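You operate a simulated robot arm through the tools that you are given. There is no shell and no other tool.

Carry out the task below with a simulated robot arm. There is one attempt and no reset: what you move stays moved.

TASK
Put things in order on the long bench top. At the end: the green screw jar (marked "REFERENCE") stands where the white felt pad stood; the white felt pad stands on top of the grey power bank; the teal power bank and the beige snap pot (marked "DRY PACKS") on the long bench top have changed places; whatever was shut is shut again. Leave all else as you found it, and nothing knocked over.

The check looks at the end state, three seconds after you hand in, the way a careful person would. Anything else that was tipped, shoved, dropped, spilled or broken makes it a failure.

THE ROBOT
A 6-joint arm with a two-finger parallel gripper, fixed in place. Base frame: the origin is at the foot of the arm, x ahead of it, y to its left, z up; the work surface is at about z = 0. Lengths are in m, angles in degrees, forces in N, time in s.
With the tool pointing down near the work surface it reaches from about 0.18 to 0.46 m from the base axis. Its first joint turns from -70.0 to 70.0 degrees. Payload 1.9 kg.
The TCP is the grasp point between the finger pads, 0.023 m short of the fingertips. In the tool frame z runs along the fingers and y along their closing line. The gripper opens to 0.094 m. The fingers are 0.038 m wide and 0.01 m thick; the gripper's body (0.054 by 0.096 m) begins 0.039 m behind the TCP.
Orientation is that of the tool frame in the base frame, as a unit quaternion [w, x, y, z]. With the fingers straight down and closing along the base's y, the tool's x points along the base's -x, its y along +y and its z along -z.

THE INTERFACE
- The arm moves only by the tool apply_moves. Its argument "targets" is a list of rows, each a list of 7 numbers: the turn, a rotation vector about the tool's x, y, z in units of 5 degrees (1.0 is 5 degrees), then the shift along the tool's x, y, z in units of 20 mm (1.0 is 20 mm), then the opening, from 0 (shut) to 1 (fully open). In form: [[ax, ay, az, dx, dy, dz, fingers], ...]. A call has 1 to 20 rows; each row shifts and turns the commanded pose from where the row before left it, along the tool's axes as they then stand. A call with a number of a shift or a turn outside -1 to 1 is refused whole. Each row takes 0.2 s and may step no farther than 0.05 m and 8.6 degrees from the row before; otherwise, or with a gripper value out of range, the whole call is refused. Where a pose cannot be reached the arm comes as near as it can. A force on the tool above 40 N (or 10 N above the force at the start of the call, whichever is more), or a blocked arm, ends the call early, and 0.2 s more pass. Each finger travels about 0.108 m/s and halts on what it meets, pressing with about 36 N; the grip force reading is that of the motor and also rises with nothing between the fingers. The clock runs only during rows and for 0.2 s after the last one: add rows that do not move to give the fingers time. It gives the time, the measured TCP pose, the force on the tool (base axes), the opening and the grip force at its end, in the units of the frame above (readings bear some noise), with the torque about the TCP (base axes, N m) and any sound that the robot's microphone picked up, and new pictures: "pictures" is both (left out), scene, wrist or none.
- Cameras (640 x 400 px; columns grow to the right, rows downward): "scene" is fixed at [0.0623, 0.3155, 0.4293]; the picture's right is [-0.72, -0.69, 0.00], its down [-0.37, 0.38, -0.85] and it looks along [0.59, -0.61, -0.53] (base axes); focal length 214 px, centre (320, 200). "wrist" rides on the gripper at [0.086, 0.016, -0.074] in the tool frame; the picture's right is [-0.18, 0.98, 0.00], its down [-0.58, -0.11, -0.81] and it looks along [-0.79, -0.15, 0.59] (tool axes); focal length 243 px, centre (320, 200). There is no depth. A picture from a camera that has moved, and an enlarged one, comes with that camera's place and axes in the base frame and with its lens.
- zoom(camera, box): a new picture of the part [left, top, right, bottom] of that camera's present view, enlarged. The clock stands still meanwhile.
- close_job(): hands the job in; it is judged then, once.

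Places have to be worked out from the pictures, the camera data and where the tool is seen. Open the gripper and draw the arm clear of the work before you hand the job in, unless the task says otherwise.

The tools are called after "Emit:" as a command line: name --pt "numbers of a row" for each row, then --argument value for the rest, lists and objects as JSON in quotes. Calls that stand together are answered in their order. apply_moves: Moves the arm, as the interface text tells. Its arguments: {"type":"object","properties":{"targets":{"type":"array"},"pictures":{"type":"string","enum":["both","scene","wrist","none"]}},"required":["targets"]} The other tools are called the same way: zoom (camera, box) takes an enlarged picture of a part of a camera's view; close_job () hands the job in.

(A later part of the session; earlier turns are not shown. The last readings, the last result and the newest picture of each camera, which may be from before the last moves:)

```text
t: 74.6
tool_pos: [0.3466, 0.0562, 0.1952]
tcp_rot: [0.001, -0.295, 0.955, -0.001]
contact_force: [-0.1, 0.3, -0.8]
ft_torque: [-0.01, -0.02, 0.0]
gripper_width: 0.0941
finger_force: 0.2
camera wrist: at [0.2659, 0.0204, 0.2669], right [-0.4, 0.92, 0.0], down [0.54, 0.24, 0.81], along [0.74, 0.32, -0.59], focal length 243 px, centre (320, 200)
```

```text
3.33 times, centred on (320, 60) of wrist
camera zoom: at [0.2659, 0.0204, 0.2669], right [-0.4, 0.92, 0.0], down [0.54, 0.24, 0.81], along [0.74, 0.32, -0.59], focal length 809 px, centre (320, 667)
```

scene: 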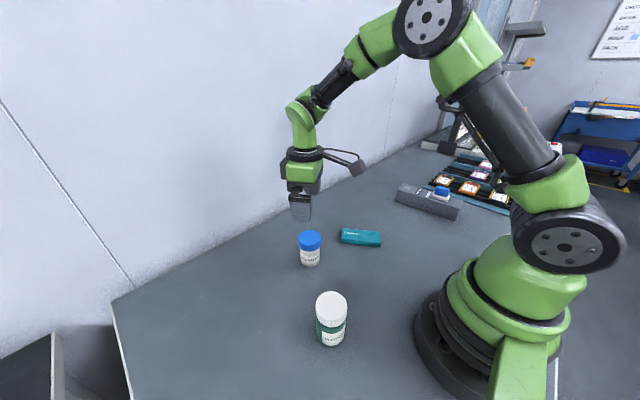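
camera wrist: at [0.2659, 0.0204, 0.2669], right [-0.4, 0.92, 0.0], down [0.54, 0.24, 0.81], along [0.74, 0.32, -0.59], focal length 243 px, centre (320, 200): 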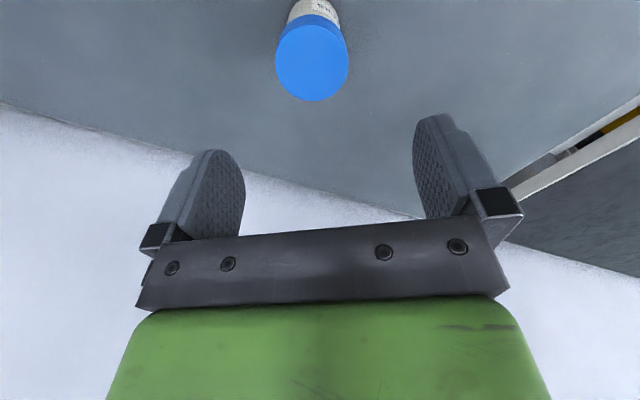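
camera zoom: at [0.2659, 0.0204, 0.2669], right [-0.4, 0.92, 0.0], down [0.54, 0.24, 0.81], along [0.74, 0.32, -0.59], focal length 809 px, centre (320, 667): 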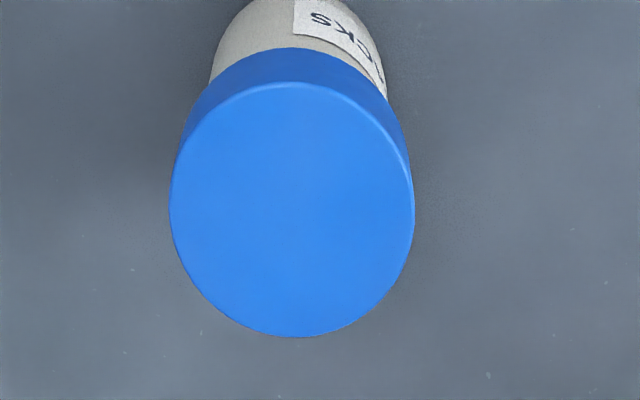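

The wrist view puts the pot's lid centre at about (0.346, 0.050), with its top near z≈0.08 and its diameter about 54 mm. I shift there and come down to z≈0.12 for a closer check; the fingertips stay above the lid.

Emit:
apply_moves --pt "0 0 0 0.205 -0.265 0 1" --pt "0 0 0 0 0 0.94 1" --pt "0 0 0 0 0 0.94 1" --pt "0 0 0 0 0 0.94 1" --pt "0 0 0 0 0 0.94 1" --pt "0 0 0 0 0 0 1"

Emit:
zoom --camera "wrist" --box '[230, 40, 410, 180]'

Emit:
zoom --camera "scene" --box '[270, 180, 370, 280]'

```text
t: 76.0
tool_pos: [0.3449, 0.0481, 0.1185]
tcp_rot: [0.002, -0.295, 0.955, -0.001]
contact_force: [0.7, 0.7, 0.9]
ft_torque: [0.02, 0.03, 0.04]
gripper_width: 0.094
finger_force: 0.1
camera wrist: at [0.2645, 0.0127, 0.1916], right [-0.4, 0.92, 0.0], down [0.54, 0.24, 0.81], along [0.74, 0.32, -0.59], focal length 243 px, centre (320, 200)
```

scene: 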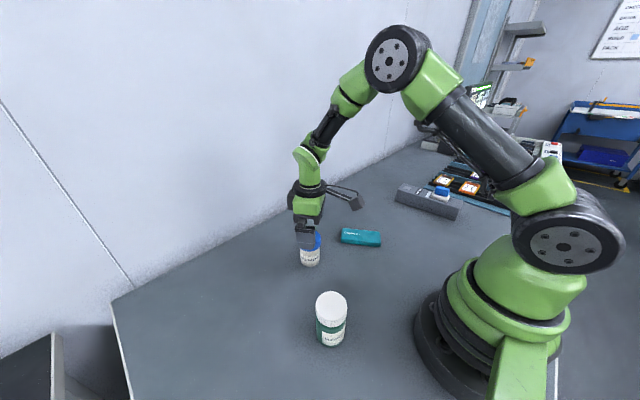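
wrist: 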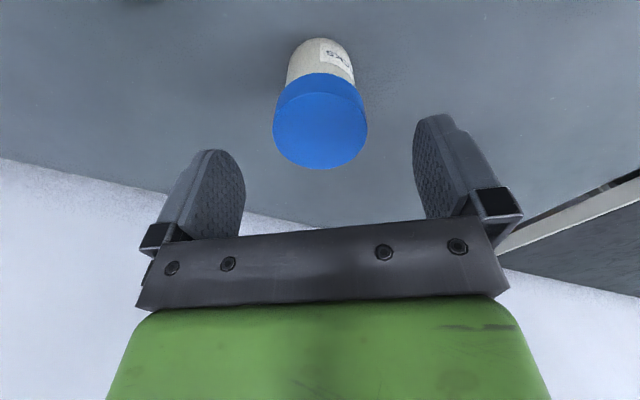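

```text
2.86 times, centred on (320, 110) of wrist
camera zoom: at [0.2645, 0.0127, 0.1916], right [-0.4, 0.92, 0.0], down [0.54, 0.24, 0.81], along [0.74, 0.32, -0.59], focal length 693 px, centre (320, 457)
```

zoom: 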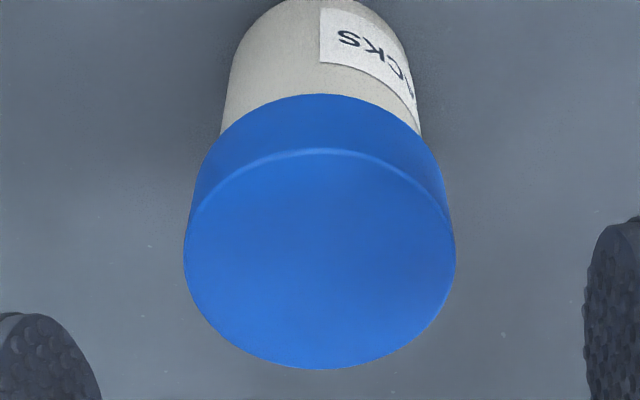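

```text
4.00 times, centred on (320, 230) of scene
camera zoom: at [0.0623, 0.3155, 0.4293], right [-0.72, -0.69, 0.0], down [-0.37, 0.38, -0.85], along [0.59, -0.61, -0.53], focal length 858 px, centre (320, 80)
```

zoom: 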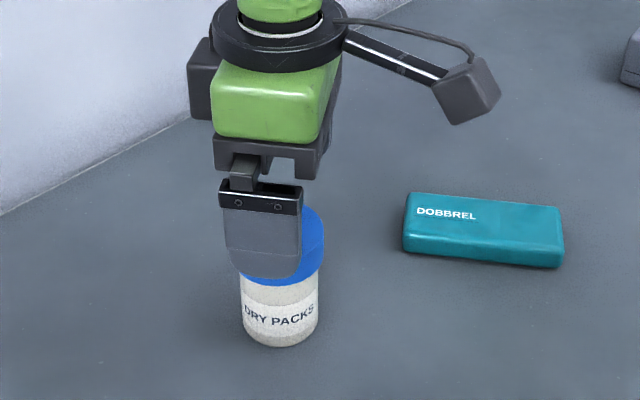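

The lid is centred on the tool axis, so the pot is at about (0.345, 0.049). I descend to z≈0.067 with the gripper open.

Emit:
apply_moves --pt "0 0 0 0 0 0.87 1" --pt "0 0 0 0 0 0.87 1" --pt "0 0 0 0 0 0.85 1" --pt "0 0 0 0 0 0 1"

```text
t: 77.0
tool_pos: [0.3449, 0.0467, 0.0658]
tcp_rot: [0.001, -0.295, 0.956, 0.0]
contact_force: [1.0, -0.2, 1.0]
ft_torque: [0.0, -0.01, -0.01]
gripper_width: 0.0939
finger_force: 0.0
camera wrist: at [0.2649, 0.0126, 0.1398], right [-0.4, 0.92, 0.0], down [0.54, 0.24, 0.81], along [0.74, 0.32, -0.59], focal length 243 px, centre (320, 200)
```

scene: 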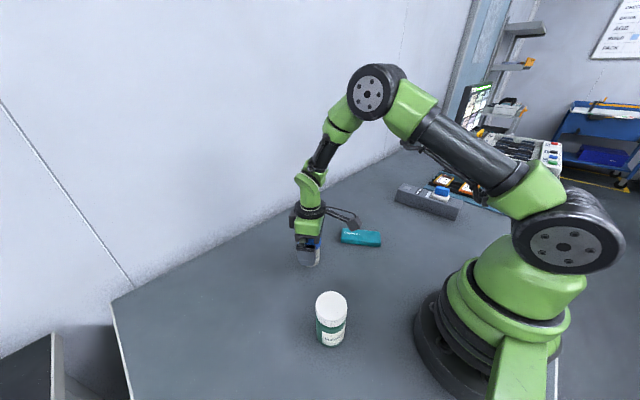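
wrist: 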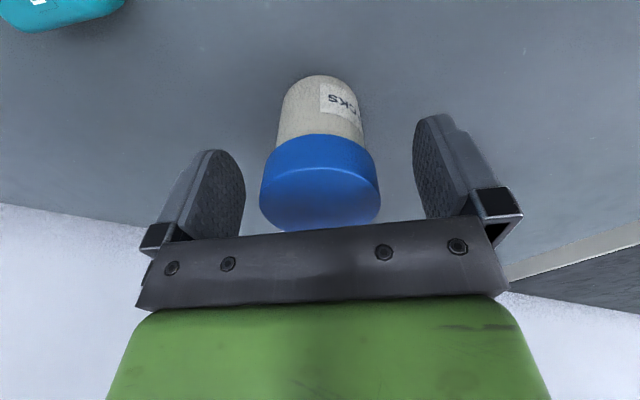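

The pot is centred between the fingers with the lid at pad height. I close on it gently.

Emit:
apply_moves --pt "0 0 0 0 0 0 0.75" --pt "0 0 0 0 0 0 0.65" --pt "0 0 0 0 0 0 0.55" --pt "0 0 0 0 0 0 0.45" --pt "0 0 0 0 0 0 0.4" --pictures "wrist"

```text
t: 78.2
tool_pos: [0.3443, 0.0484, 0.0672]
tcp_rot: [0.001, -0.295, 0.956, -0.001]
contact_force: [-0.4, -0.1, -0.1]
ft_torque: [0.02, 0.0, 0.01]
gripper_width: 0.0545
finger_force: 36.8
heard: snap
camera wrist: at [0.2646, 0.0127, 0.1398], right [-0.4, 0.92, 0.0], down [0.54, 0.24, 0.81], along [0.74, 0.32, -0.59], focal length 243 px, centre (320, 200)
```

wrist: 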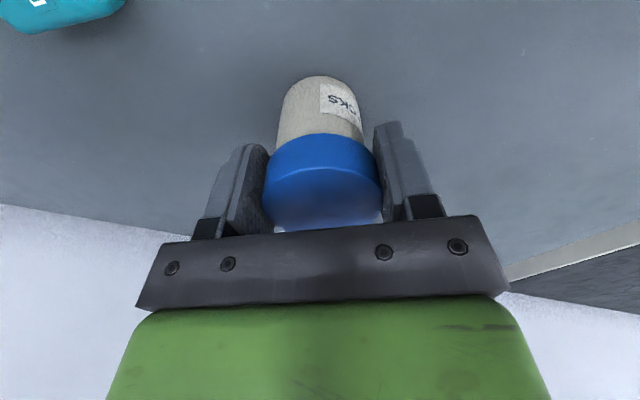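

The microphone heard a snap, so squeezing the lid may have popped its snap fit. I look closely before doing anything else.

Emit:
zoom --camera "wrist" --box '[240, 60, 400, 240]'

Emit:
zoom --camera "scene" --box '[280, 210, 350, 280]'

```text
2.22 times, centred on (320, 150) of wrist
camera zoom: at [0.2646, 0.0127, 0.1398], right [-0.4, 0.92, 0.0], down [0.54, 0.24, 0.81], along [0.74, 0.32, -0.59], focal length 539 px, centre (320, 311)
```

zoom: 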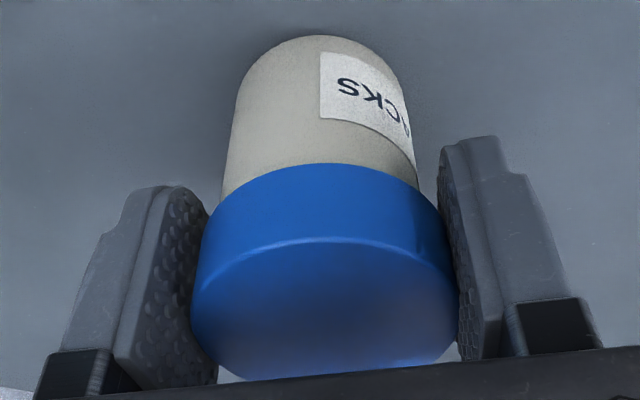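

```text
5.71 times, centred on (315, 245) of scene
camera zoom: at [0.0623, 0.3155, 0.4293], right [-0.72, -0.69, 0.0], down [-0.37, 0.38, -0.85], along [0.59, -0.61, -0.53], focal length 1226 px, centre (349, -57)
```

zoom: 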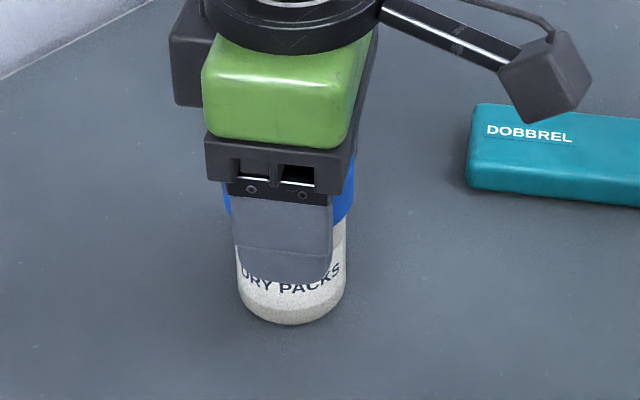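

The lid still looks seated but is probably unlatched, so I must not carry the pot by it blindly. First I check whether the grip force can be eased by commanding an opening just under the lid's width.

Emit:
apply_moves --pt "0 0 0 0 0 0 0.57" --pt "0 0 0 0 0 0 0.57" --pt "0 0 0 0 0 0 0.57" --pictures "none"

```text
t: 79.0
tool_pos: [0.3454, 0.048, 0.0673]
tcp_rot: [0.001, -0.295, 0.955, 0.0]
contact_force: [-0.1, -0.6, 0.3]
ft_torque: [0.01, -0.02, 0.0]
gripper_width: 0.0542
finger_force: 35.6
```

The force stays at about 36 N, so it cannot be eased. I raise just 3 mm and look at whether only the lid lifts or the whole pot.

Emit:
apply_moves --pt "0 0 0 0 0 -0.05 0.5" --pt "0 0 0 0 0 -0.1 0.5" --pt "0 0 0 0 0 0 0.5" --pictures "wrist"

Emit:
zoom --camera "wrist" --box '[240, 60, 400, 240]'

Emit:
zoom --camera "scene" --box '[280, 210, 350, 280]'

```text
t: 79.8
tool_pos: [0.3444, 0.0482, 0.0692]
tcp_rot: [0.001, -0.295, 0.956, 0.0]
contact_force: [0.4, 0.0, 0.4]
ft_torque: [0.01, -0.01, -0.04]
gripper_width: 0.0542
finger_force: 36.1
camera wrist: at [0.2648, 0.0128, 0.1428], right [-0.4, 0.92, 0.0], down [0.54, 0.24, 0.81], along [0.74, 0.32, -0.59], focal length 243 px, centre (320, 200)
```

wrist: 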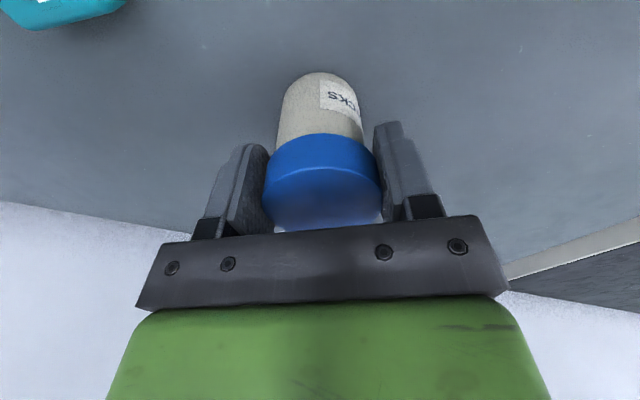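

```text
2.22 times, centred on (320, 150) of wrist
camera zoom: at [0.2648, 0.0128, 0.1428], right [-0.4, 0.92, 0.0], down [0.54, 0.24, 0.81], along [0.74, 0.32, -0.59], focal length 539 px, centre (320, 311)
```

zoom: 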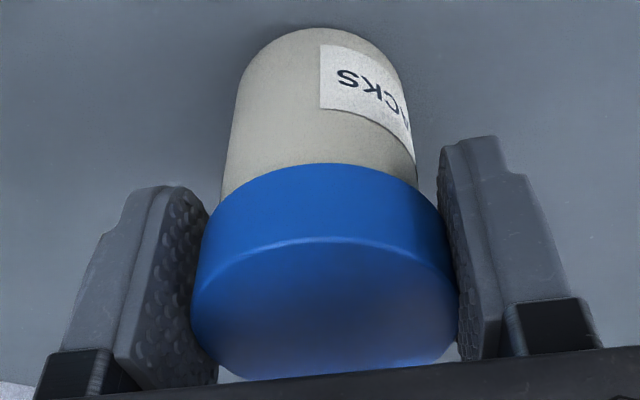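

```text
5.71 times, centred on (315, 245) of scene
camera zoom: at [0.0623, 0.3155, 0.4293], right [-0.72, -0.69, 0.0], down [-0.37, 0.38, -0.85], along [0.59, -0.61, -0.53], focal length 1226 px, centre (349, -57)
```

zoom: 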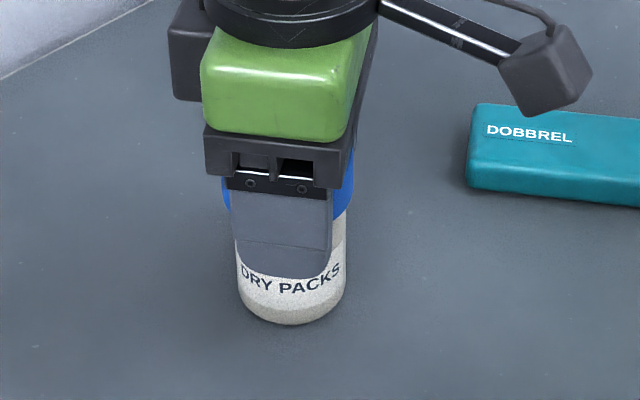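

Only the lid rises while the body stays, so the lid is unlatched. My plan is to take the lid off, set it aside, carry the open pot by its body, put the lid back and press until it snaps. I first lower it back, open, and move up so that only the fingertips will hold the lid.

Emit:
apply_moves --pt "0 0 0 0 0 0.1 0.5" --pt "0 0 0 0 0 0.05 0.5" --pt "0 0 0 0 0 0 0.5" --pt "0 0 0 0 0 0 0.75" --pt "0 0 0 0 0 0 0.9" --pt "0 0 0 0 0 -0.45 0.9" --pt "0 0 0 0 0 -0.45 0.9" --pt "0 0 0 0 0 0 0.9"

Emit:
zoom --camera "wrist" --box '[220, 60, 420, 240]'

Emit:
zoom --camera "scene" --box '[280, 210, 350, 280]'

```text
t: 81.6
tool_pos: [0.3453, 0.0476, 0.085]
tcp_rot: [0.001, -0.294, 0.956, -0.001]
contact_force: [-0.2, 0.0, -0.7]
ft_torque: [-0.01, 0.02, -0.01]
gripper_width: 0.0848
finger_force: 0.0
camera wrist: at [0.2649, 0.0135, 0.1578], right [-0.4, 0.92, 0.0], down [0.54, 0.24, 0.81], along [0.74, 0.32, -0.59], focal length 243 px, centre (320, 200)
```

scene: 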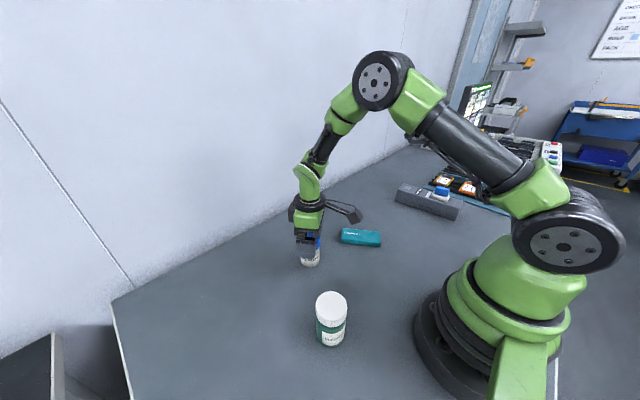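
wrist: 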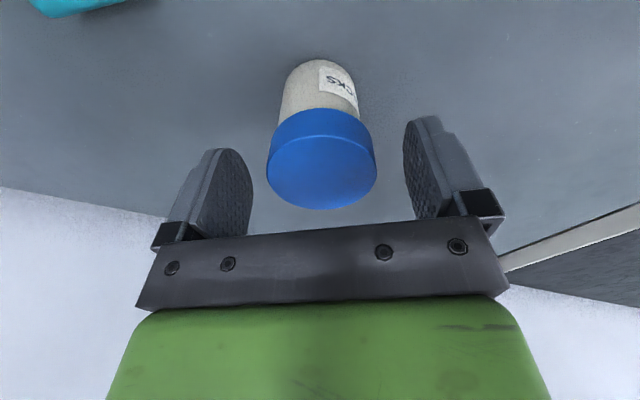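

```text
2.22 times, centred on (320, 150) of wrist
camera zoom: at [0.2649, 0.0135, 0.1578], right [-0.4, 0.92, 0.0], down [0.54, 0.24, 0.81], along [0.74, 0.32, -0.59], focal length 539 px, centre (320, 311)
```

zoom: 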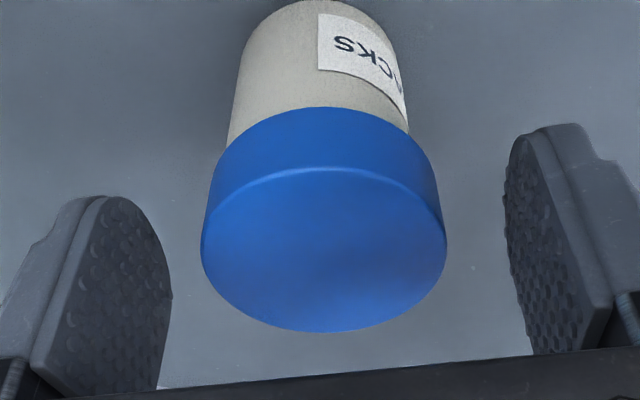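

```text
5.71 times, centred on (315, 245) of scene
camera zoom: at [0.0623, 0.3155, 0.4293], right [-0.72, -0.69, 0.0], down [-0.37, 0.38, -0.85], along [0.59, -0.61, -0.53], focal length 1226 px, centre (349, -57)
```

zoom: 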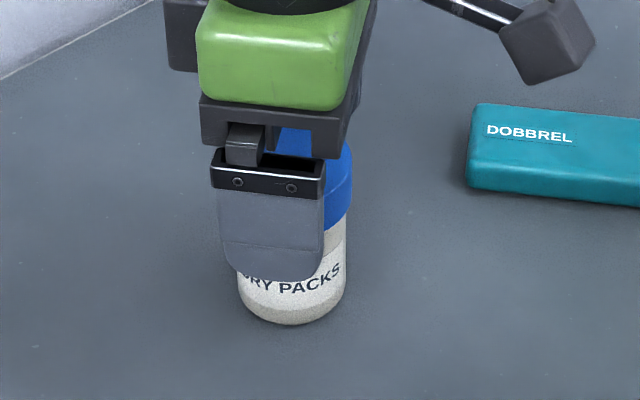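

The lid top is at about z=0.079 and the fingertips at about 0.062, so they will hold only the lid. I close on it.

Emit:
apply_moves --pt "0 0 0 0 0 0 0.7" --pt "0 0 0 0 0 0 0.6" --pt "0 0 0 0 0 0 0.5" --pt "0 0 0 0 0 0 0.45" --pictures "wrist"

```text
t: 82.6
tool_pos: [0.3462, 0.0481, 0.0852]
tcp_rot: [0.002, -0.294, 0.956, -0.001]
contact_force: [-1.0, -0.8, 0.3]
ft_torque: [-0.03, -0.01, 0.0]
gripper_width: 0.054
finger_force: 35.7
camera wrist: at [0.265, 0.0134, 0.1577], right [-0.4, 0.92, 0.0], down [0.54, 0.24, 0.81], along [0.74, 0.32, -0.59], focal length 243 px, centre (320, 200)
```

wrist: 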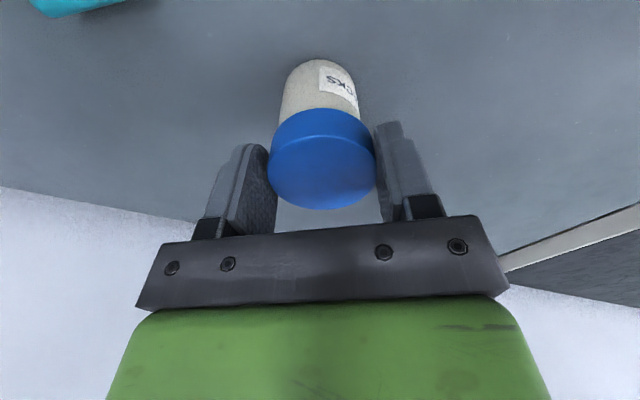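

The lid is held at 54 mm. I lift it straight up slowly by about 40 mm and check that the pot stays standing.

Emit:
apply_moves --pt "0 0 0 0 0 -0.1 0.45" --pt "0 0 0 0 0 -0.2 0.45" --pt "0 0 0 0 0 -0.3 0.45" --pt "0 0 0 0 0 -0.4 0.45" --pt "0 0 0 0 0 -0.5 0.45" --pt "0 0 0 0 0 -0.5 0.45" --pt "0 0 0 0 0 0 0.45"

Emit:
zoom --camera "scene" --box '[270, 190, 360, 280]'

Emit:
zoom --camera "wrist" --box '[220, 0, 420, 220]'

```text
t: 84.2
tool_pos: [0.3452, 0.0495, 0.1252]
tcp_rot: [0.001, -0.295, 0.956, 0.0]
contact_force: [0.7, 0.0, 0.0]
ft_torque: [0.02, -0.02, -0.02]
gripper_width: 0.0542
finger_force: 35.7
camera wrist: at [0.265, 0.0133, 0.1978], right [-0.4, 0.92, 0.0], down [0.54, 0.24, 0.81], along [0.74, 0.32, -0.59], focal length 243 px, centre (320, 200)
```

scene: 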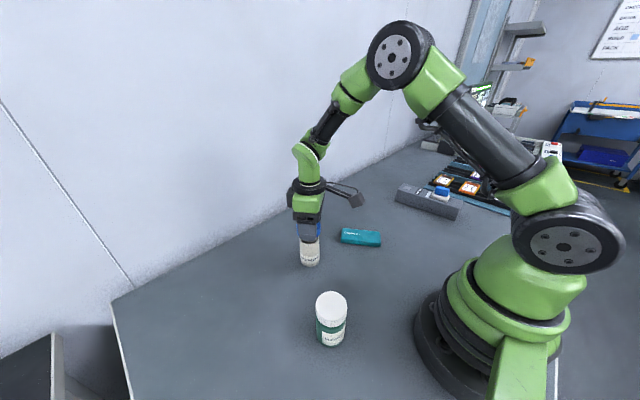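
wrist: 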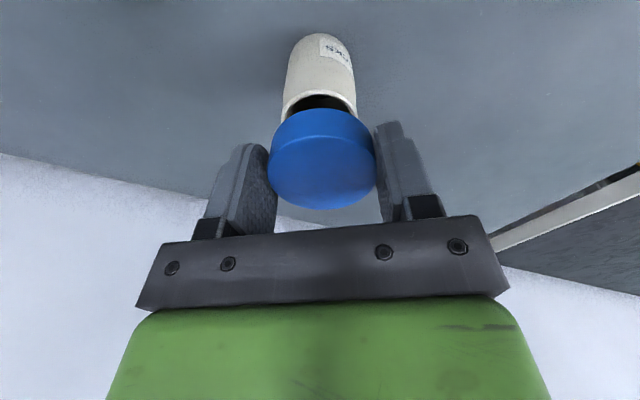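

```text
4.44 times, centred on (315, 235) of scene
camera zoom: at [0.0623, 0.3155, 0.4293], right [-0.72, -0.69, 0.0], down [-0.37, 0.38, -0.85], along [0.59, -0.61, -0.53], focal length 953 px, centre (342, 44)
```

zoom: 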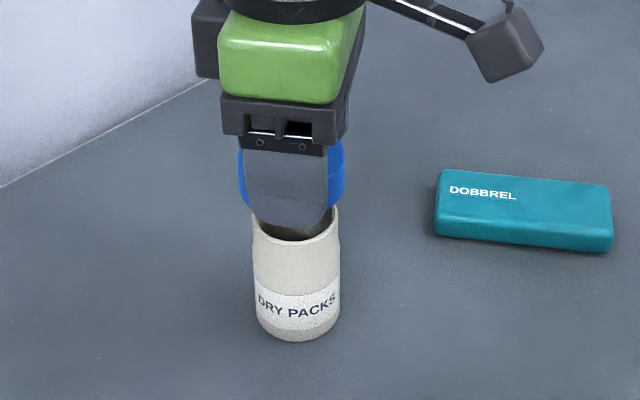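

```text
1.82 times, centred on (320, 110) of wrist
camera zoom: at [0.265, 0.0133, 0.1978], right [-0.4, 0.92, 0.0], down [0.54, 0.24, 0.81], along [0.74, 0.32, -0.59], focal length 441 px, centre (320, 364)
```

zoom: 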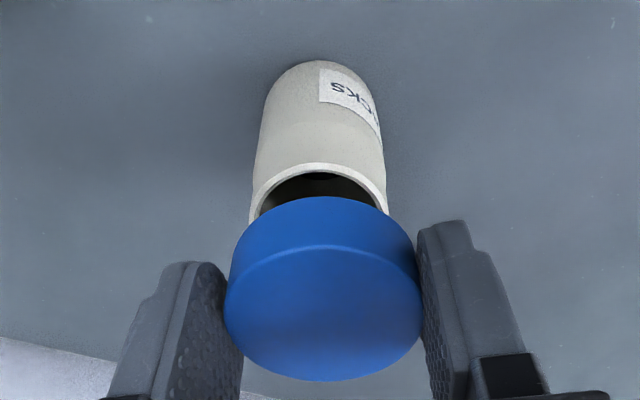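

The lid is off and the pot stands open and undisturbed. I raise another 20 mm, move inward to a free spot at about (0.25, 0.04), and lower the lid towards the bench.

Emit:
apply_moves --pt "0 0 0 0 0 -1 0.45" --pt "0 0 0 0.832 0.467 0 0.45" --pt "0 0 0 0.832 0.467 0 0.45" --pt "0 0 0 0.832 0.467 0 0.45" --pt "0 0 0 0.832 0.467 0 0.45" --pt "0 0 0 0.832 0.467 0 0.45" --pt "0 0 0 0 0 1 0.45" --pt "0 0 0 0 0 1 0.45" --pt "0 0 0 0 0 1 0.45" --pt "0 0 0 0 0 1 0.45" --pt "0 0 0 0 0 1 0.45" --pt "0 0 0 0 0 0.5 0.45" --pt "0 0 0 0 0 0 0.45"

Emit:
zoom --camera "scene" --box '[280, 210, 400, 330]'

```text
t: 87.0
tool_pos: [0.2499, 0.0395, 0.0327]
tcp_rot: [0.001, -0.295, 0.956, -0.001]
contact_force: [-0.5, 0.0, -1.5]
ft_torque: [0.01, -0.03, 0.0]
gripper_width: 0.0541
finger_force: 35.9
camera wrist: at [0.1703, 0.0047, 0.1068], right [-0.4, 0.92, 0.0], down [0.54, 0.24, 0.81], along [0.74, 0.32, -0.59], focal length 243 px, centre (320, 200)
```

scene: 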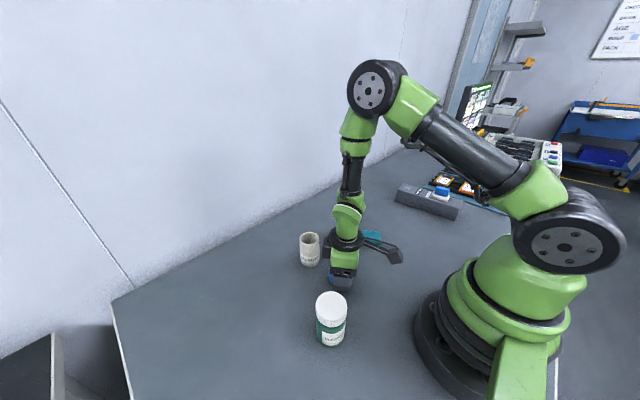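
wrist: 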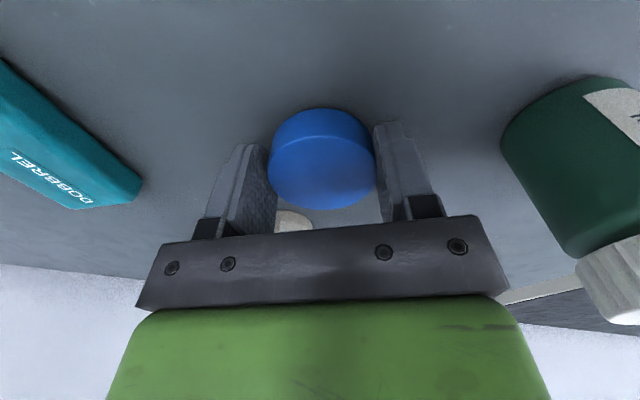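

```text
3.33 times, centred on (340, 270) of scene
camera zoom: at [0.0623, 0.3155, 0.4293], right [-0.72, -0.69, 0.0], down [-0.37, 0.38, -0.85], along [0.59, -0.61, -0.53], focal length 715 px, centre (253, -33)
```

zoom: 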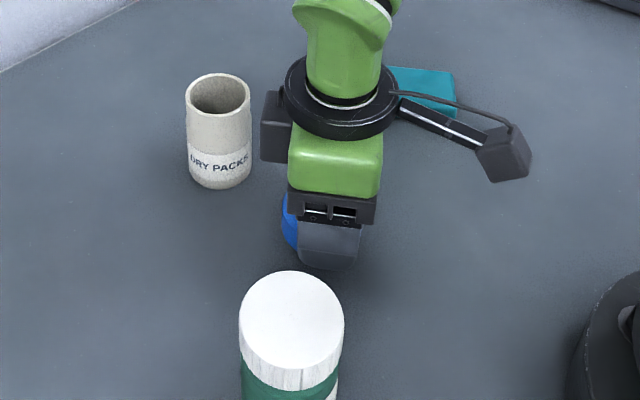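

The lid is estimated to be about 7 mm above the bench. I lower it in small steps, reading the force.

Emit:
apply_moves --pt "0 0 0 0 0 0.12 0.45" --pt "0 0 0 0 0 0.1 0.45" --pt "0 0 0 0 0 0 0.45" --pictures "none"

```text
t: 87.8
tool_pos: [0.2514, 0.0398, 0.0302]
tcp_rot: [0.001, -0.295, 0.956, -0.001]
contact_force: [-0.3, -1.0, -1.1]
ft_torque: [0.0, -0.02, -0.02]
gripper_width: 0.0542
finger_force: 35.5
```

There is no contact yet at z≈0.030. I continue with small steps.

Emit:
apply_moves --pt "0 0 0 0 0 0.05 0.45" --pt "0 0 0 0 0 0.05 0.45" --pt "0 0 0 0 0 0 0.45" --pictures "none"

```text
t: 88.6
tool_pos: [0.2509, 0.041, 0.0283]
tcp_rot: [0.0, -0.294, 0.956, -0.002]
contact_force: [0.6, 0.1, -0.7]
ft_torque: [-0.01, 0.01, 0.01]
gripper_width: 0.0541
finger_force: 35.8
```

Emit:
apply_moves --pt "0 0 0 0 0 0.05 0.45" --pt "0 0 0 0 0 0 0.45" --pictures "none"

```text
t: 89.2
tool_pos: [0.2511, 0.0407, 0.0263]
tcp_rot: [0.0, -0.295, 0.956, 0.001]
contact_force: [-0.3, 0.2, 0.0]
ft_torque: [-0.06, 0.02, -0.02]
gripper_width: 0.0543
finger_force: 35.7
```

It is at z≈0.027 with no clear contact so far. I take another millimetre.

Emit:
apply_moves --pt "0 0 0 0 0 0.04 0.45" --pt "0 0 0 0 0 0 0.45" --pictures "wrist"

Emit:
zoom --camera "wrist" --box '[220, 80, 420, 240]'

```text
t: 89.8
tool_pos: [0.2518, 0.0405, 0.0265]
tcp_rot: [0.001, -0.295, 0.956, 0.0]
contact_force: [-6.9, 2.5, 27.1]
ft_torque: [-0.35, -0.29, -0.06]
gripper_width: 0.0539
finger_force: 35.7
camera wrist: at [0.1711, 0.0049, 0.0997], right [-0.4, 0.92, 0.0], down [0.54, 0.24, 0.81], along [0.74, 0.32, -0.59], focal length 243 px, centre (320, 200)
```

wrist: 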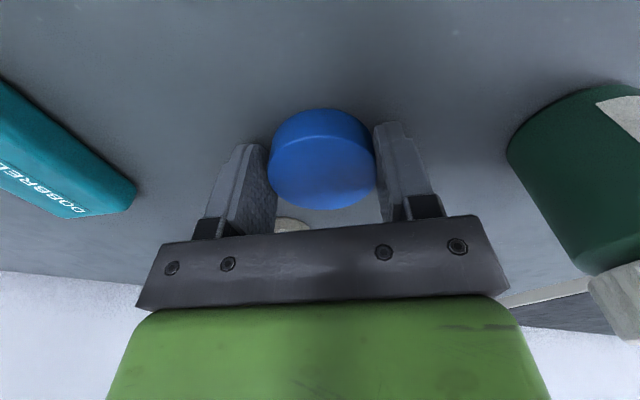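

```text
2.50 times, centred on (320, 160) of wrist
camera zoom: at [0.1711, 0.0049, 0.0997], right [-0.4, 0.92, 0.0], down [0.54, 0.24, 0.81], along [0.74, 0.32, -0.59], focal length 606 px, centre (320, 300)
```

zoom: 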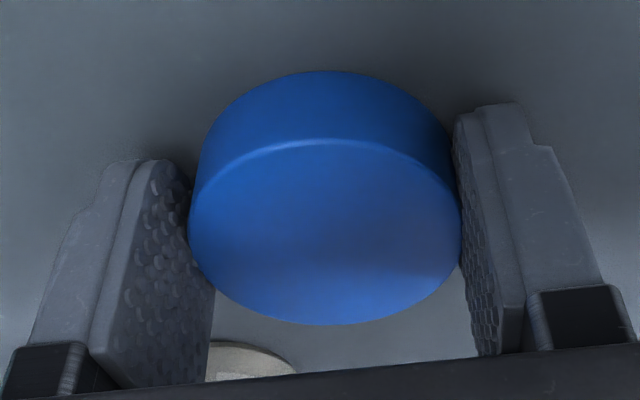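

The lid touches the bench (27 N). I back off by half a millimetre to relieve the load and open the fingers.

Emit:
apply_moves --pt "0 0 0 0 0 -0.025 0.45" --pt "0 0 0 0 0 0 0.45" --pt "0 0 0 0 0 0 0.65" --pt "0 0 0 0 0 0 0.8" --pt "0 0 0 0 0 0 0.9" --pt "0 0 0 0 0 0 0.9" --pictures "wrist"

```text
t: 91.2
tool_pos: [0.2509, 0.0403, 0.0261]
tcp_rot: [0.001, -0.295, 0.956, 0.0]
contact_force: [0.0, -0.3, -0.3]
ft_torque: [0.04, -0.01, 0.02]
gripper_width: 0.085
finger_force: 0.0
camera wrist: at [0.1709, 0.0049, 0.1], right [-0.4, 0.92, 0.0], down [0.54, 0.24, 0.81], along [0.74, 0.32, -0.59], focal length 243 px, centre (320, 200)
```

wrist: 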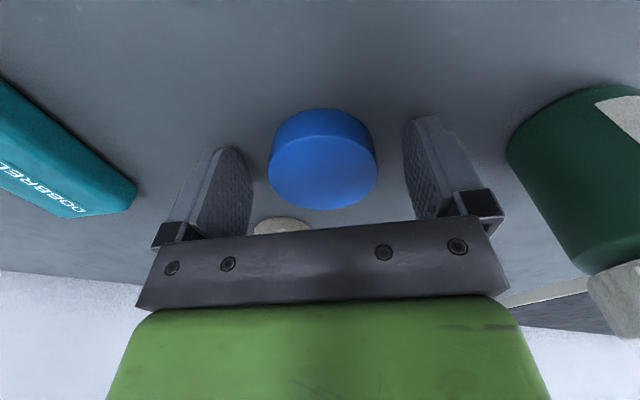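

The lid lies flat on the bench. I rise 0.12 m, return over the pot by the exact reverse of the lateral steps, and check the view before descending.

Emit:
apply_moves --pt "0 0 0 0 0 -0.5 0.95" --pt "0 0 0 0 0 -1 1" --pt "0 0 0 0 0 -1 1" --pt "0 0 0 0 0 -1 1" --pt "0 0 0 0 0 -1 1" --pt "0 0 0 0 0 -1 1" --pt "0 0 0 0 0 -0.5 1" --pt "0 0 0 -0.832 -0.467 0 1" --pt "0 0 0 -0.832 -0.467 0 1" --pt "0 0 0 -0.832 -0.467 0 1" --pt "0 0 0 -0.832 -0.467 0 1" --pt "0 0 0 -0.832 -0.467 0 1" --pt "0 0 0 0 0 0 1"

Emit:
zoom --camera "wrist" --box '[230, 0, 410, 140]'

Emit:
zoom --camera "scene" --box '[280, 210, 400, 330]'

```text
t: 94.0
tool_pos: [0.3454, 0.0485, 0.1472]
tcp_rot: [0.0, -0.295, 0.955, -0.001]
contact_force: [-0.2, 0.2, 0.3]
ft_torque: [0.0, 0.01, 0.04]
gripper_width: 0.0941
finger_force: 0.0
camera wrist: at [0.2653, 0.0133, 0.2201], right [-0.4, 0.92, 0.0], down [0.54, 0.24, 0.81], along [0.74, 0.32, -0.59], focal length 243 px, centre (320, 200)
```

scene: 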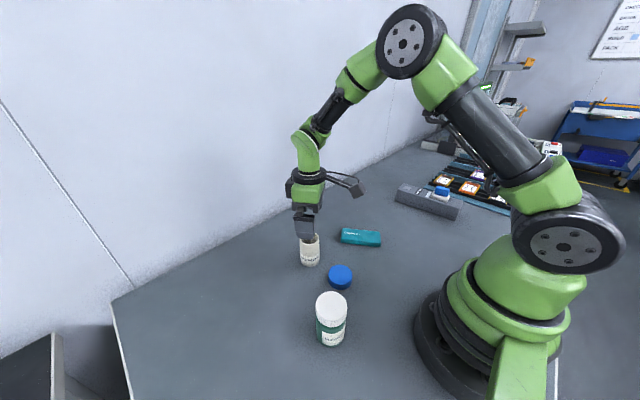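
wrist: 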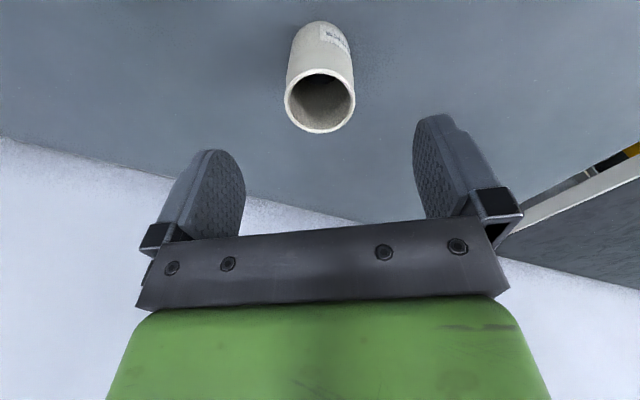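

```text
2.86 times, centred on (320, 70) of wrist
camera zoom: at [0.2653, 0.0133, 0.2201], right [-0.4, 0.92, 0.0], down [0.54, 0.24, 0.81], along [0.74, 0.32, -0.59], focal length 693 px, centre (320, 571)
```

zoom: 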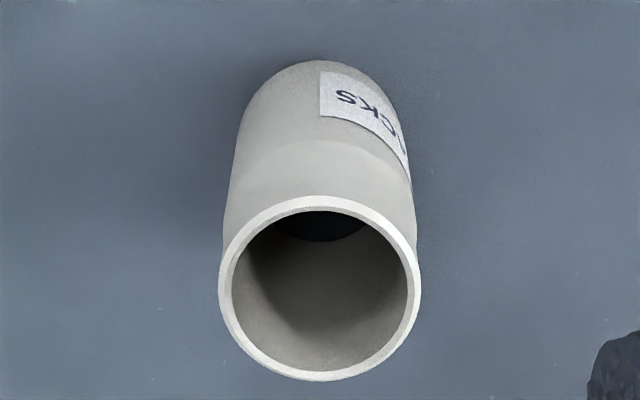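

```text
3.33 times, centred on (340, 270) of scene
camera zoom: at [0.0623, 0.3155, 0.4293], right [-0.72, -0.69, 0.0], down [-0.37, 0.38, -0.85], along [0.59, -0.61, -0.53], focal length 715 px, centre (253, -33)
```

zoom: 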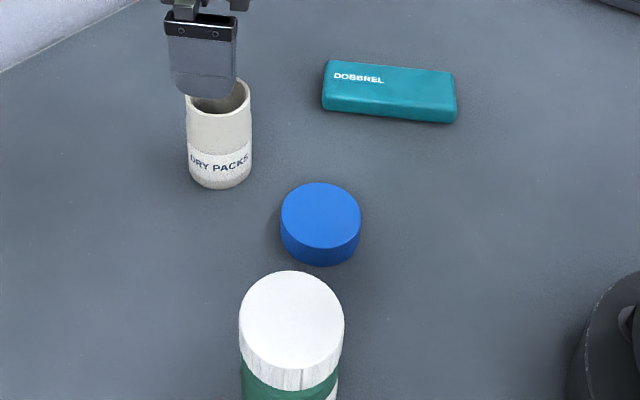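

The pot stands open, centred between the fingers laterally, and the lid lies flat beside the jar. I descend around the body to z≈0.055.

Emit:
apply_moves --pt "0 0 0 0 0 0.923 1" --pt "0 0 0 0 0 0.923 1" --pt "0 0 0 0 0 0.923 1" --pt "0 0 0 0 0 0.923 1" --pt "0 0 0 0 0 0.923 1" --pt "0 0 0 0 0 0 1"

```text
t: 95.4
tool_pos: [0.3459, 0.0482, 0.0525]
tcp_rot: [0.001, -0.295, 0.955, -0.001]
contact_force: [-0.3, -0.5, -0.4]
ft_torque: [0.01, -0.02, 0.0]
gripper_width: 0.0939
finger_force: 0.0
camera wrist: at [0.2655, 0.0128, 0.1272], right [-0.4, 0.92, 0.0], down [0.54, 0.24, 0.81], along [0.74, 0.32, -0.59], focal length 243 px, centre (320, 200)
```

scene: 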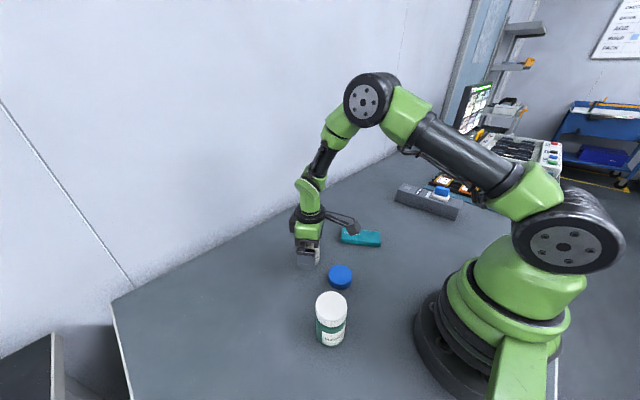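
wrist: 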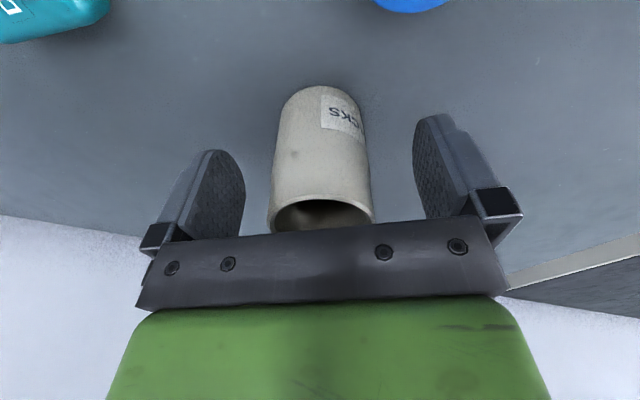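

The body is centred between the fingers with no contact. I close gently on the pot's body.

Emit:
apply_moves --pt "0 0 0 0 0 0 0.75" --pt "0 0 0 0 0 0 0.6" --pt "0 0 0 0 0 0 0.5" --pt "0 0 0 0 0 0 0.4" --pt "0 0 0 0 0 0 0.4" --pictures "wrist"

```text
t: 96.6
tool_pos: [0.3458, 0.0475, 0.0538]
tcp_rot: [0.002, -0.295, 0.956, -0.001]
contact_force: [-0.1, 1.7, 1.0]
ft_torque: [0.13, 0.07, 0.0]
gripper_width: 0.0452
finger_force: 35.7
camera wrist: at [0.2655, 0.0129, 0.1275], right [-0.4, 0.92, 0.0], down [0.54, 0.24, 0.81], along [0.74, 0.32, -0.59], focal length 243 px, centre (320, 200)
```

wrist: 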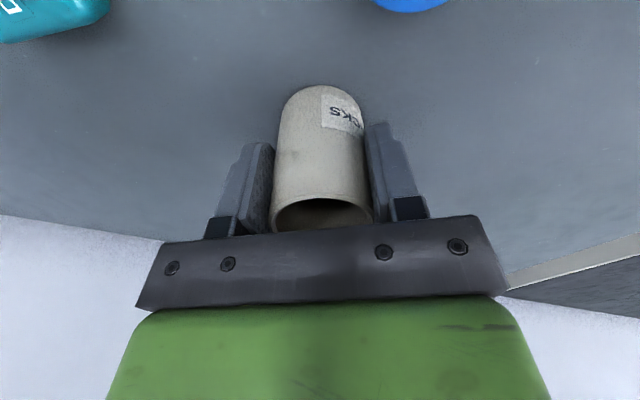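

The pot's body is gripped at 45 mm. I lift gently to z≈0.13 and check.

Emit:
apply_moves --pt "0 0 0 0 0 -0.1 0.4" --pt "0 0 0 0 0 -0.3 0.4" --pt "0 0 0 0 0 -0.6 0.4" --pt "0 0 0 0 0 -0.7 0.4" --pt "0 0 0 0 0 -0.7 0.4" --pt "0 0 0 0 0 -0.7 0.4" --pt "0 0 0 0 0 -0.7 0.4" --pt "0 0 0 0 0 0 0.4"

Emit:
zoom --camera "scene" --box '[270, 190, 390, 310]'

```text
t: 98.4
tool_pos: [0.3459, 0.0484, 0.1313]
tcp_rot: [0.002, -0.295, 0.955, -0.001]
contact_force: [0.6, -0.3, -0.9]
ft_torque: [-0.02, 0.0, 0.02]
gripper_width: 0.0452
finger_force: 36.2
camera wrist: at [0.2649, 0.0134, 0.204], right [-0.4, 0.92, 0.0], down [0.54, 0.24, 0.81], along [0.74, 0.32, -0.59], focal length 243 px, centre (320, 200)
```

scene: 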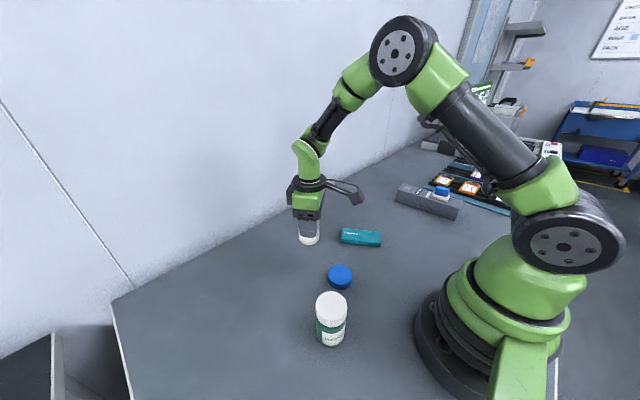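
wrist: 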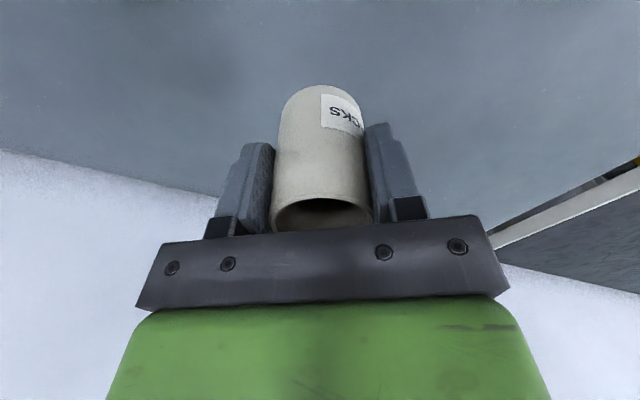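

```text
3.33 times, centred on (330, 250) of scene
camera zoom: at [0.0623, 0.3155, 0.4293], right [-0.72, -0.69, 0.0], down [-0.37, 0.38, -0.85], along [0.59, -0.61, -0.53], focal length 715 px, centre (287, 33)
```

zoom: 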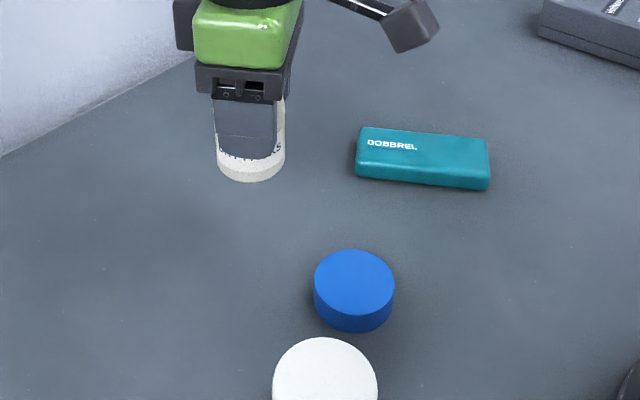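

Nothing spilled. I carry the pot at z≈0.13 to the teal bank's old place, about (0.346, 0.2885), which is inside the reach limit.

Emit:
apply_moves --pt "0 0 0 -0.309 0.4493 0 0.4" --pt "0 0 0 -0.618 0.8986 0 0.4" --pt "0 0 0 -0.618 0.8986 0 0.4" --pt "0 0 0 -0.618 0.8986 0 0.4" --pt "0 0 0 -0.618 0.8986 0 0.4" --pt "0 0 0 -0.618 0.8986 0 0.4" --pt "0 0 0 -0.618 0.8986 0 0.4" --pt "0 0 0 -0.618 0.8986 0 0.4" --pt "0 0 0 -0.618 0.8986 0 0.4" --pt "0 0 0 -0.618 0.8986 0 0.4" --pt "0 0 0 -0.618 0.8986 0 0.4" --pt "0 0 0 -0.309 0.4493 0 0.4" --pt "0 0 0 0 0 0 0.4"

```text
t: 101.2
tool_pos: [0.3462, 0.2887, 0.1309]
tcp_rot: [0.001, -0.294, 0.956, -0.001]
contact_force: [-1.0, -0.3, -0.2]
ft_torque: [0.02, -0.01, 0.01]
gripper_width: 0.045
finger_force: 36.7
camera wrist: at [0.2658, 0.2534, 0.2028], right [-0.4, 0.92, 0.0], down [0.54, 0.24, 0.81], along [0.74, 0.32, -0.59], focal length 243 px, centre (320, 200)
```

scene: 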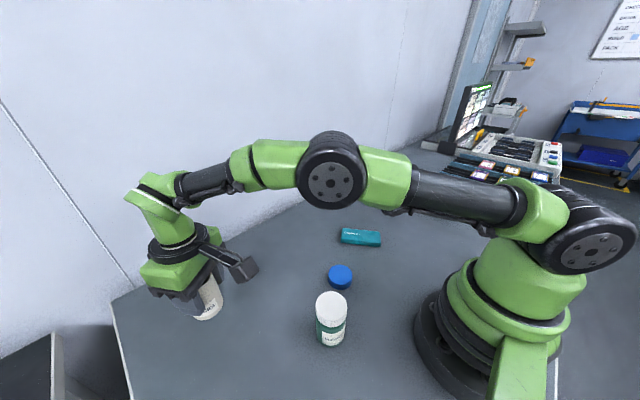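
wrist: 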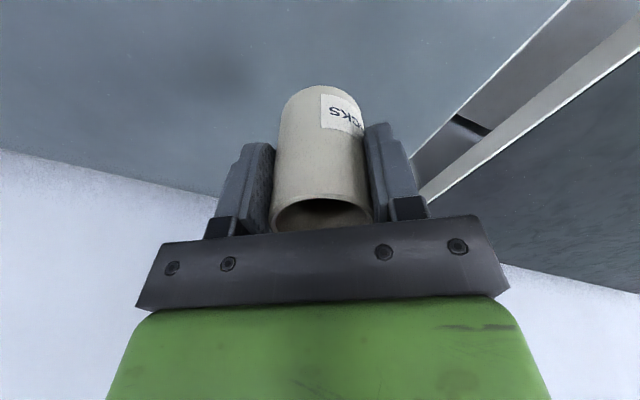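

The pot is over its place at (0.346, 0.289). I lower it to about 8 mm above the bench.

Emit:
apply_moves --pt "0 0 0 0 0 0.7 0.4" --pt "0 0 0 0 0 0.9 0.4" --pt "0 0 0 0 0 0.9 0.4" --pt "0 0 0 0 0 0.9 0.4" --pt "0 0 0 0 0 0 0.4"

Emit:
zoom --camera "scene" --box '[150, 230, 290, 370]'

```text
t: 102.4
tool_pos: [0.3465, 0.29, 0.0622]
tcp_rot: [0.002, -0.295, 0.955, 0.0]
contact_force: [0.2, 0.1, -0.9]
ft_torque: [0.0, 0.01, -0.01]
gripper_width: 0.0453
finger_force: 36.2
camera wrist: at [0.2669, 0.254, 0.1349], right [-0.4, 0.92, 0.0], down [0.54, 0.24, 0.81], along [0.74, 0.32, -0.59], focal length 243 px, centre (320, 200)
```

scene: 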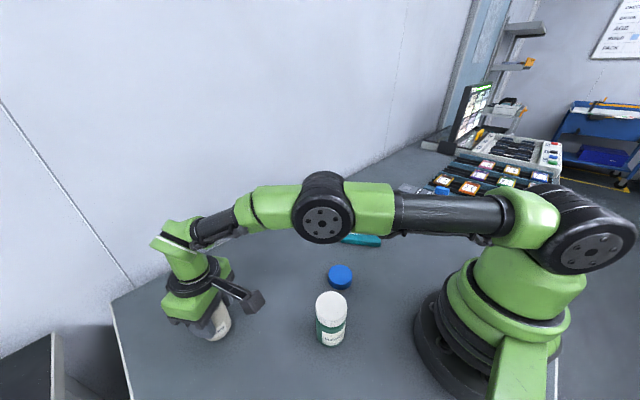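
wrist: 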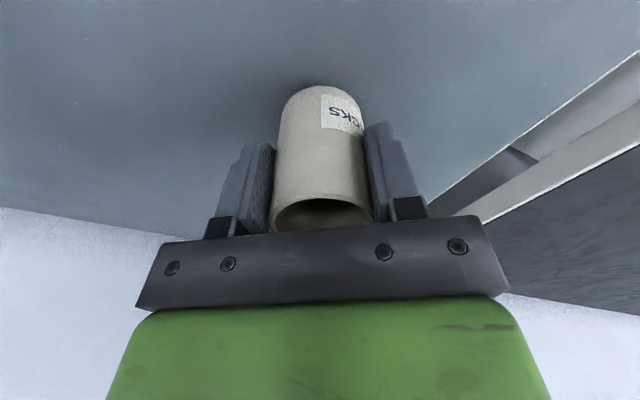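

```text
2.86 times, centred on (220, 300) of scene
camera zoom: at [0.0623, 0.3155, 0.4293], right [-0.72, -0.69, 0.0], down [-0.37, 0.38, -0.85], along [0.59, -0.61, -0.53], focal length 613 px, centre (606, -86)
```

zoom: 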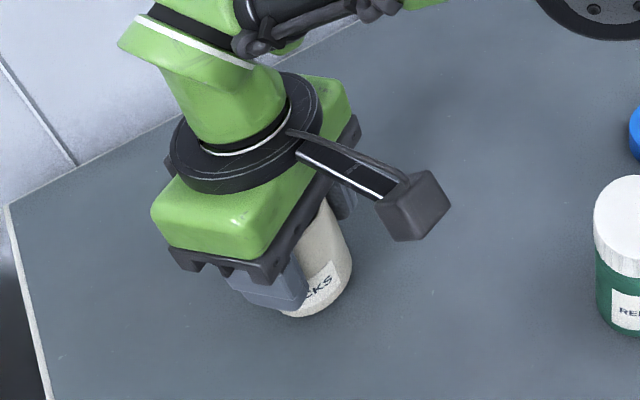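

The pot is about 7–8 mm above the bench. I go down 6 mm in small steps and check the force.

Emit:
apply_moves --pt "0 0 0 0 0 0.2 0.4" --pt "0 0 0 0 0 0.1 0.4" --pt "0 0 0 0 0 0 0.4" --pictures "none"

```text
t: 103.2
tool_pos: [0.3474, 0.2899, 0.0565]
tcp_rot: [0.001, -0.295, 0.956, -0.001]
contact_force: [0.3, 0.1, 0.7]
ft_torque: [0.04, -0.02, -0.01]
gripper_width: 0.0448
finger_force: 35.5
```

It is nearly touching at z≈0.0565. I take 1 mm more.

Emit:
apply_moves --pt "0 0 0 0 0 0.05 0.4" --pt "0 0 0 0 0 0 0.4" --pictures "none"

```text
t: 103.8
tool_pos: [0.346, 0.2891, 0.0561]
tcp_rot: [0.001, -0.295, 0.955, -0.001]
contact_force: [0.7, 0.3, -1.4]
ft_torque: [0.02, -0.01, 0.01]
gripper_width: 0.0448
finger_force: 36.0
```

The force is still about -1 N, the pot's weight. I take another half-millimetre step.

Emit:
apply_moves --pt "0 0 0 0 0 0.03 0.4" --pt "0 0 0 0 0 0 0.4" --pictures "none"

```text
t: 104.4
tool_pos: [0.3466, 0.2906, 0.0551]
tcp_rot: [0.002, -0.295, 0.956, -0.001]
contact_force: [-0.5, -0.8, -0.4]
ft_torque: [0.0, 0.0, 0.0]
gripper_width: 0.0452
finger_force: 36.4
```

It is within a fraction of a millimetre of the bench. I take one more half-millimetre step.

Emit:
apply_moves --pt "0 0 0 0 0 0.03 0.4" --pt "0 0 0 0 0 0 0.4" --pictures "none"

```text
t: 105.0
tool_pos: [0.3466, 0.2902, 0.055]
tcp_rot: [0.001, -0.296, 0.955, -0.001]
contact_force: [-0.5, -2.3, 6.3]
ft_torque: [-0.03, 0.05, -0.04]
gripper_width: 0.0451
finger_force: 36.1
```

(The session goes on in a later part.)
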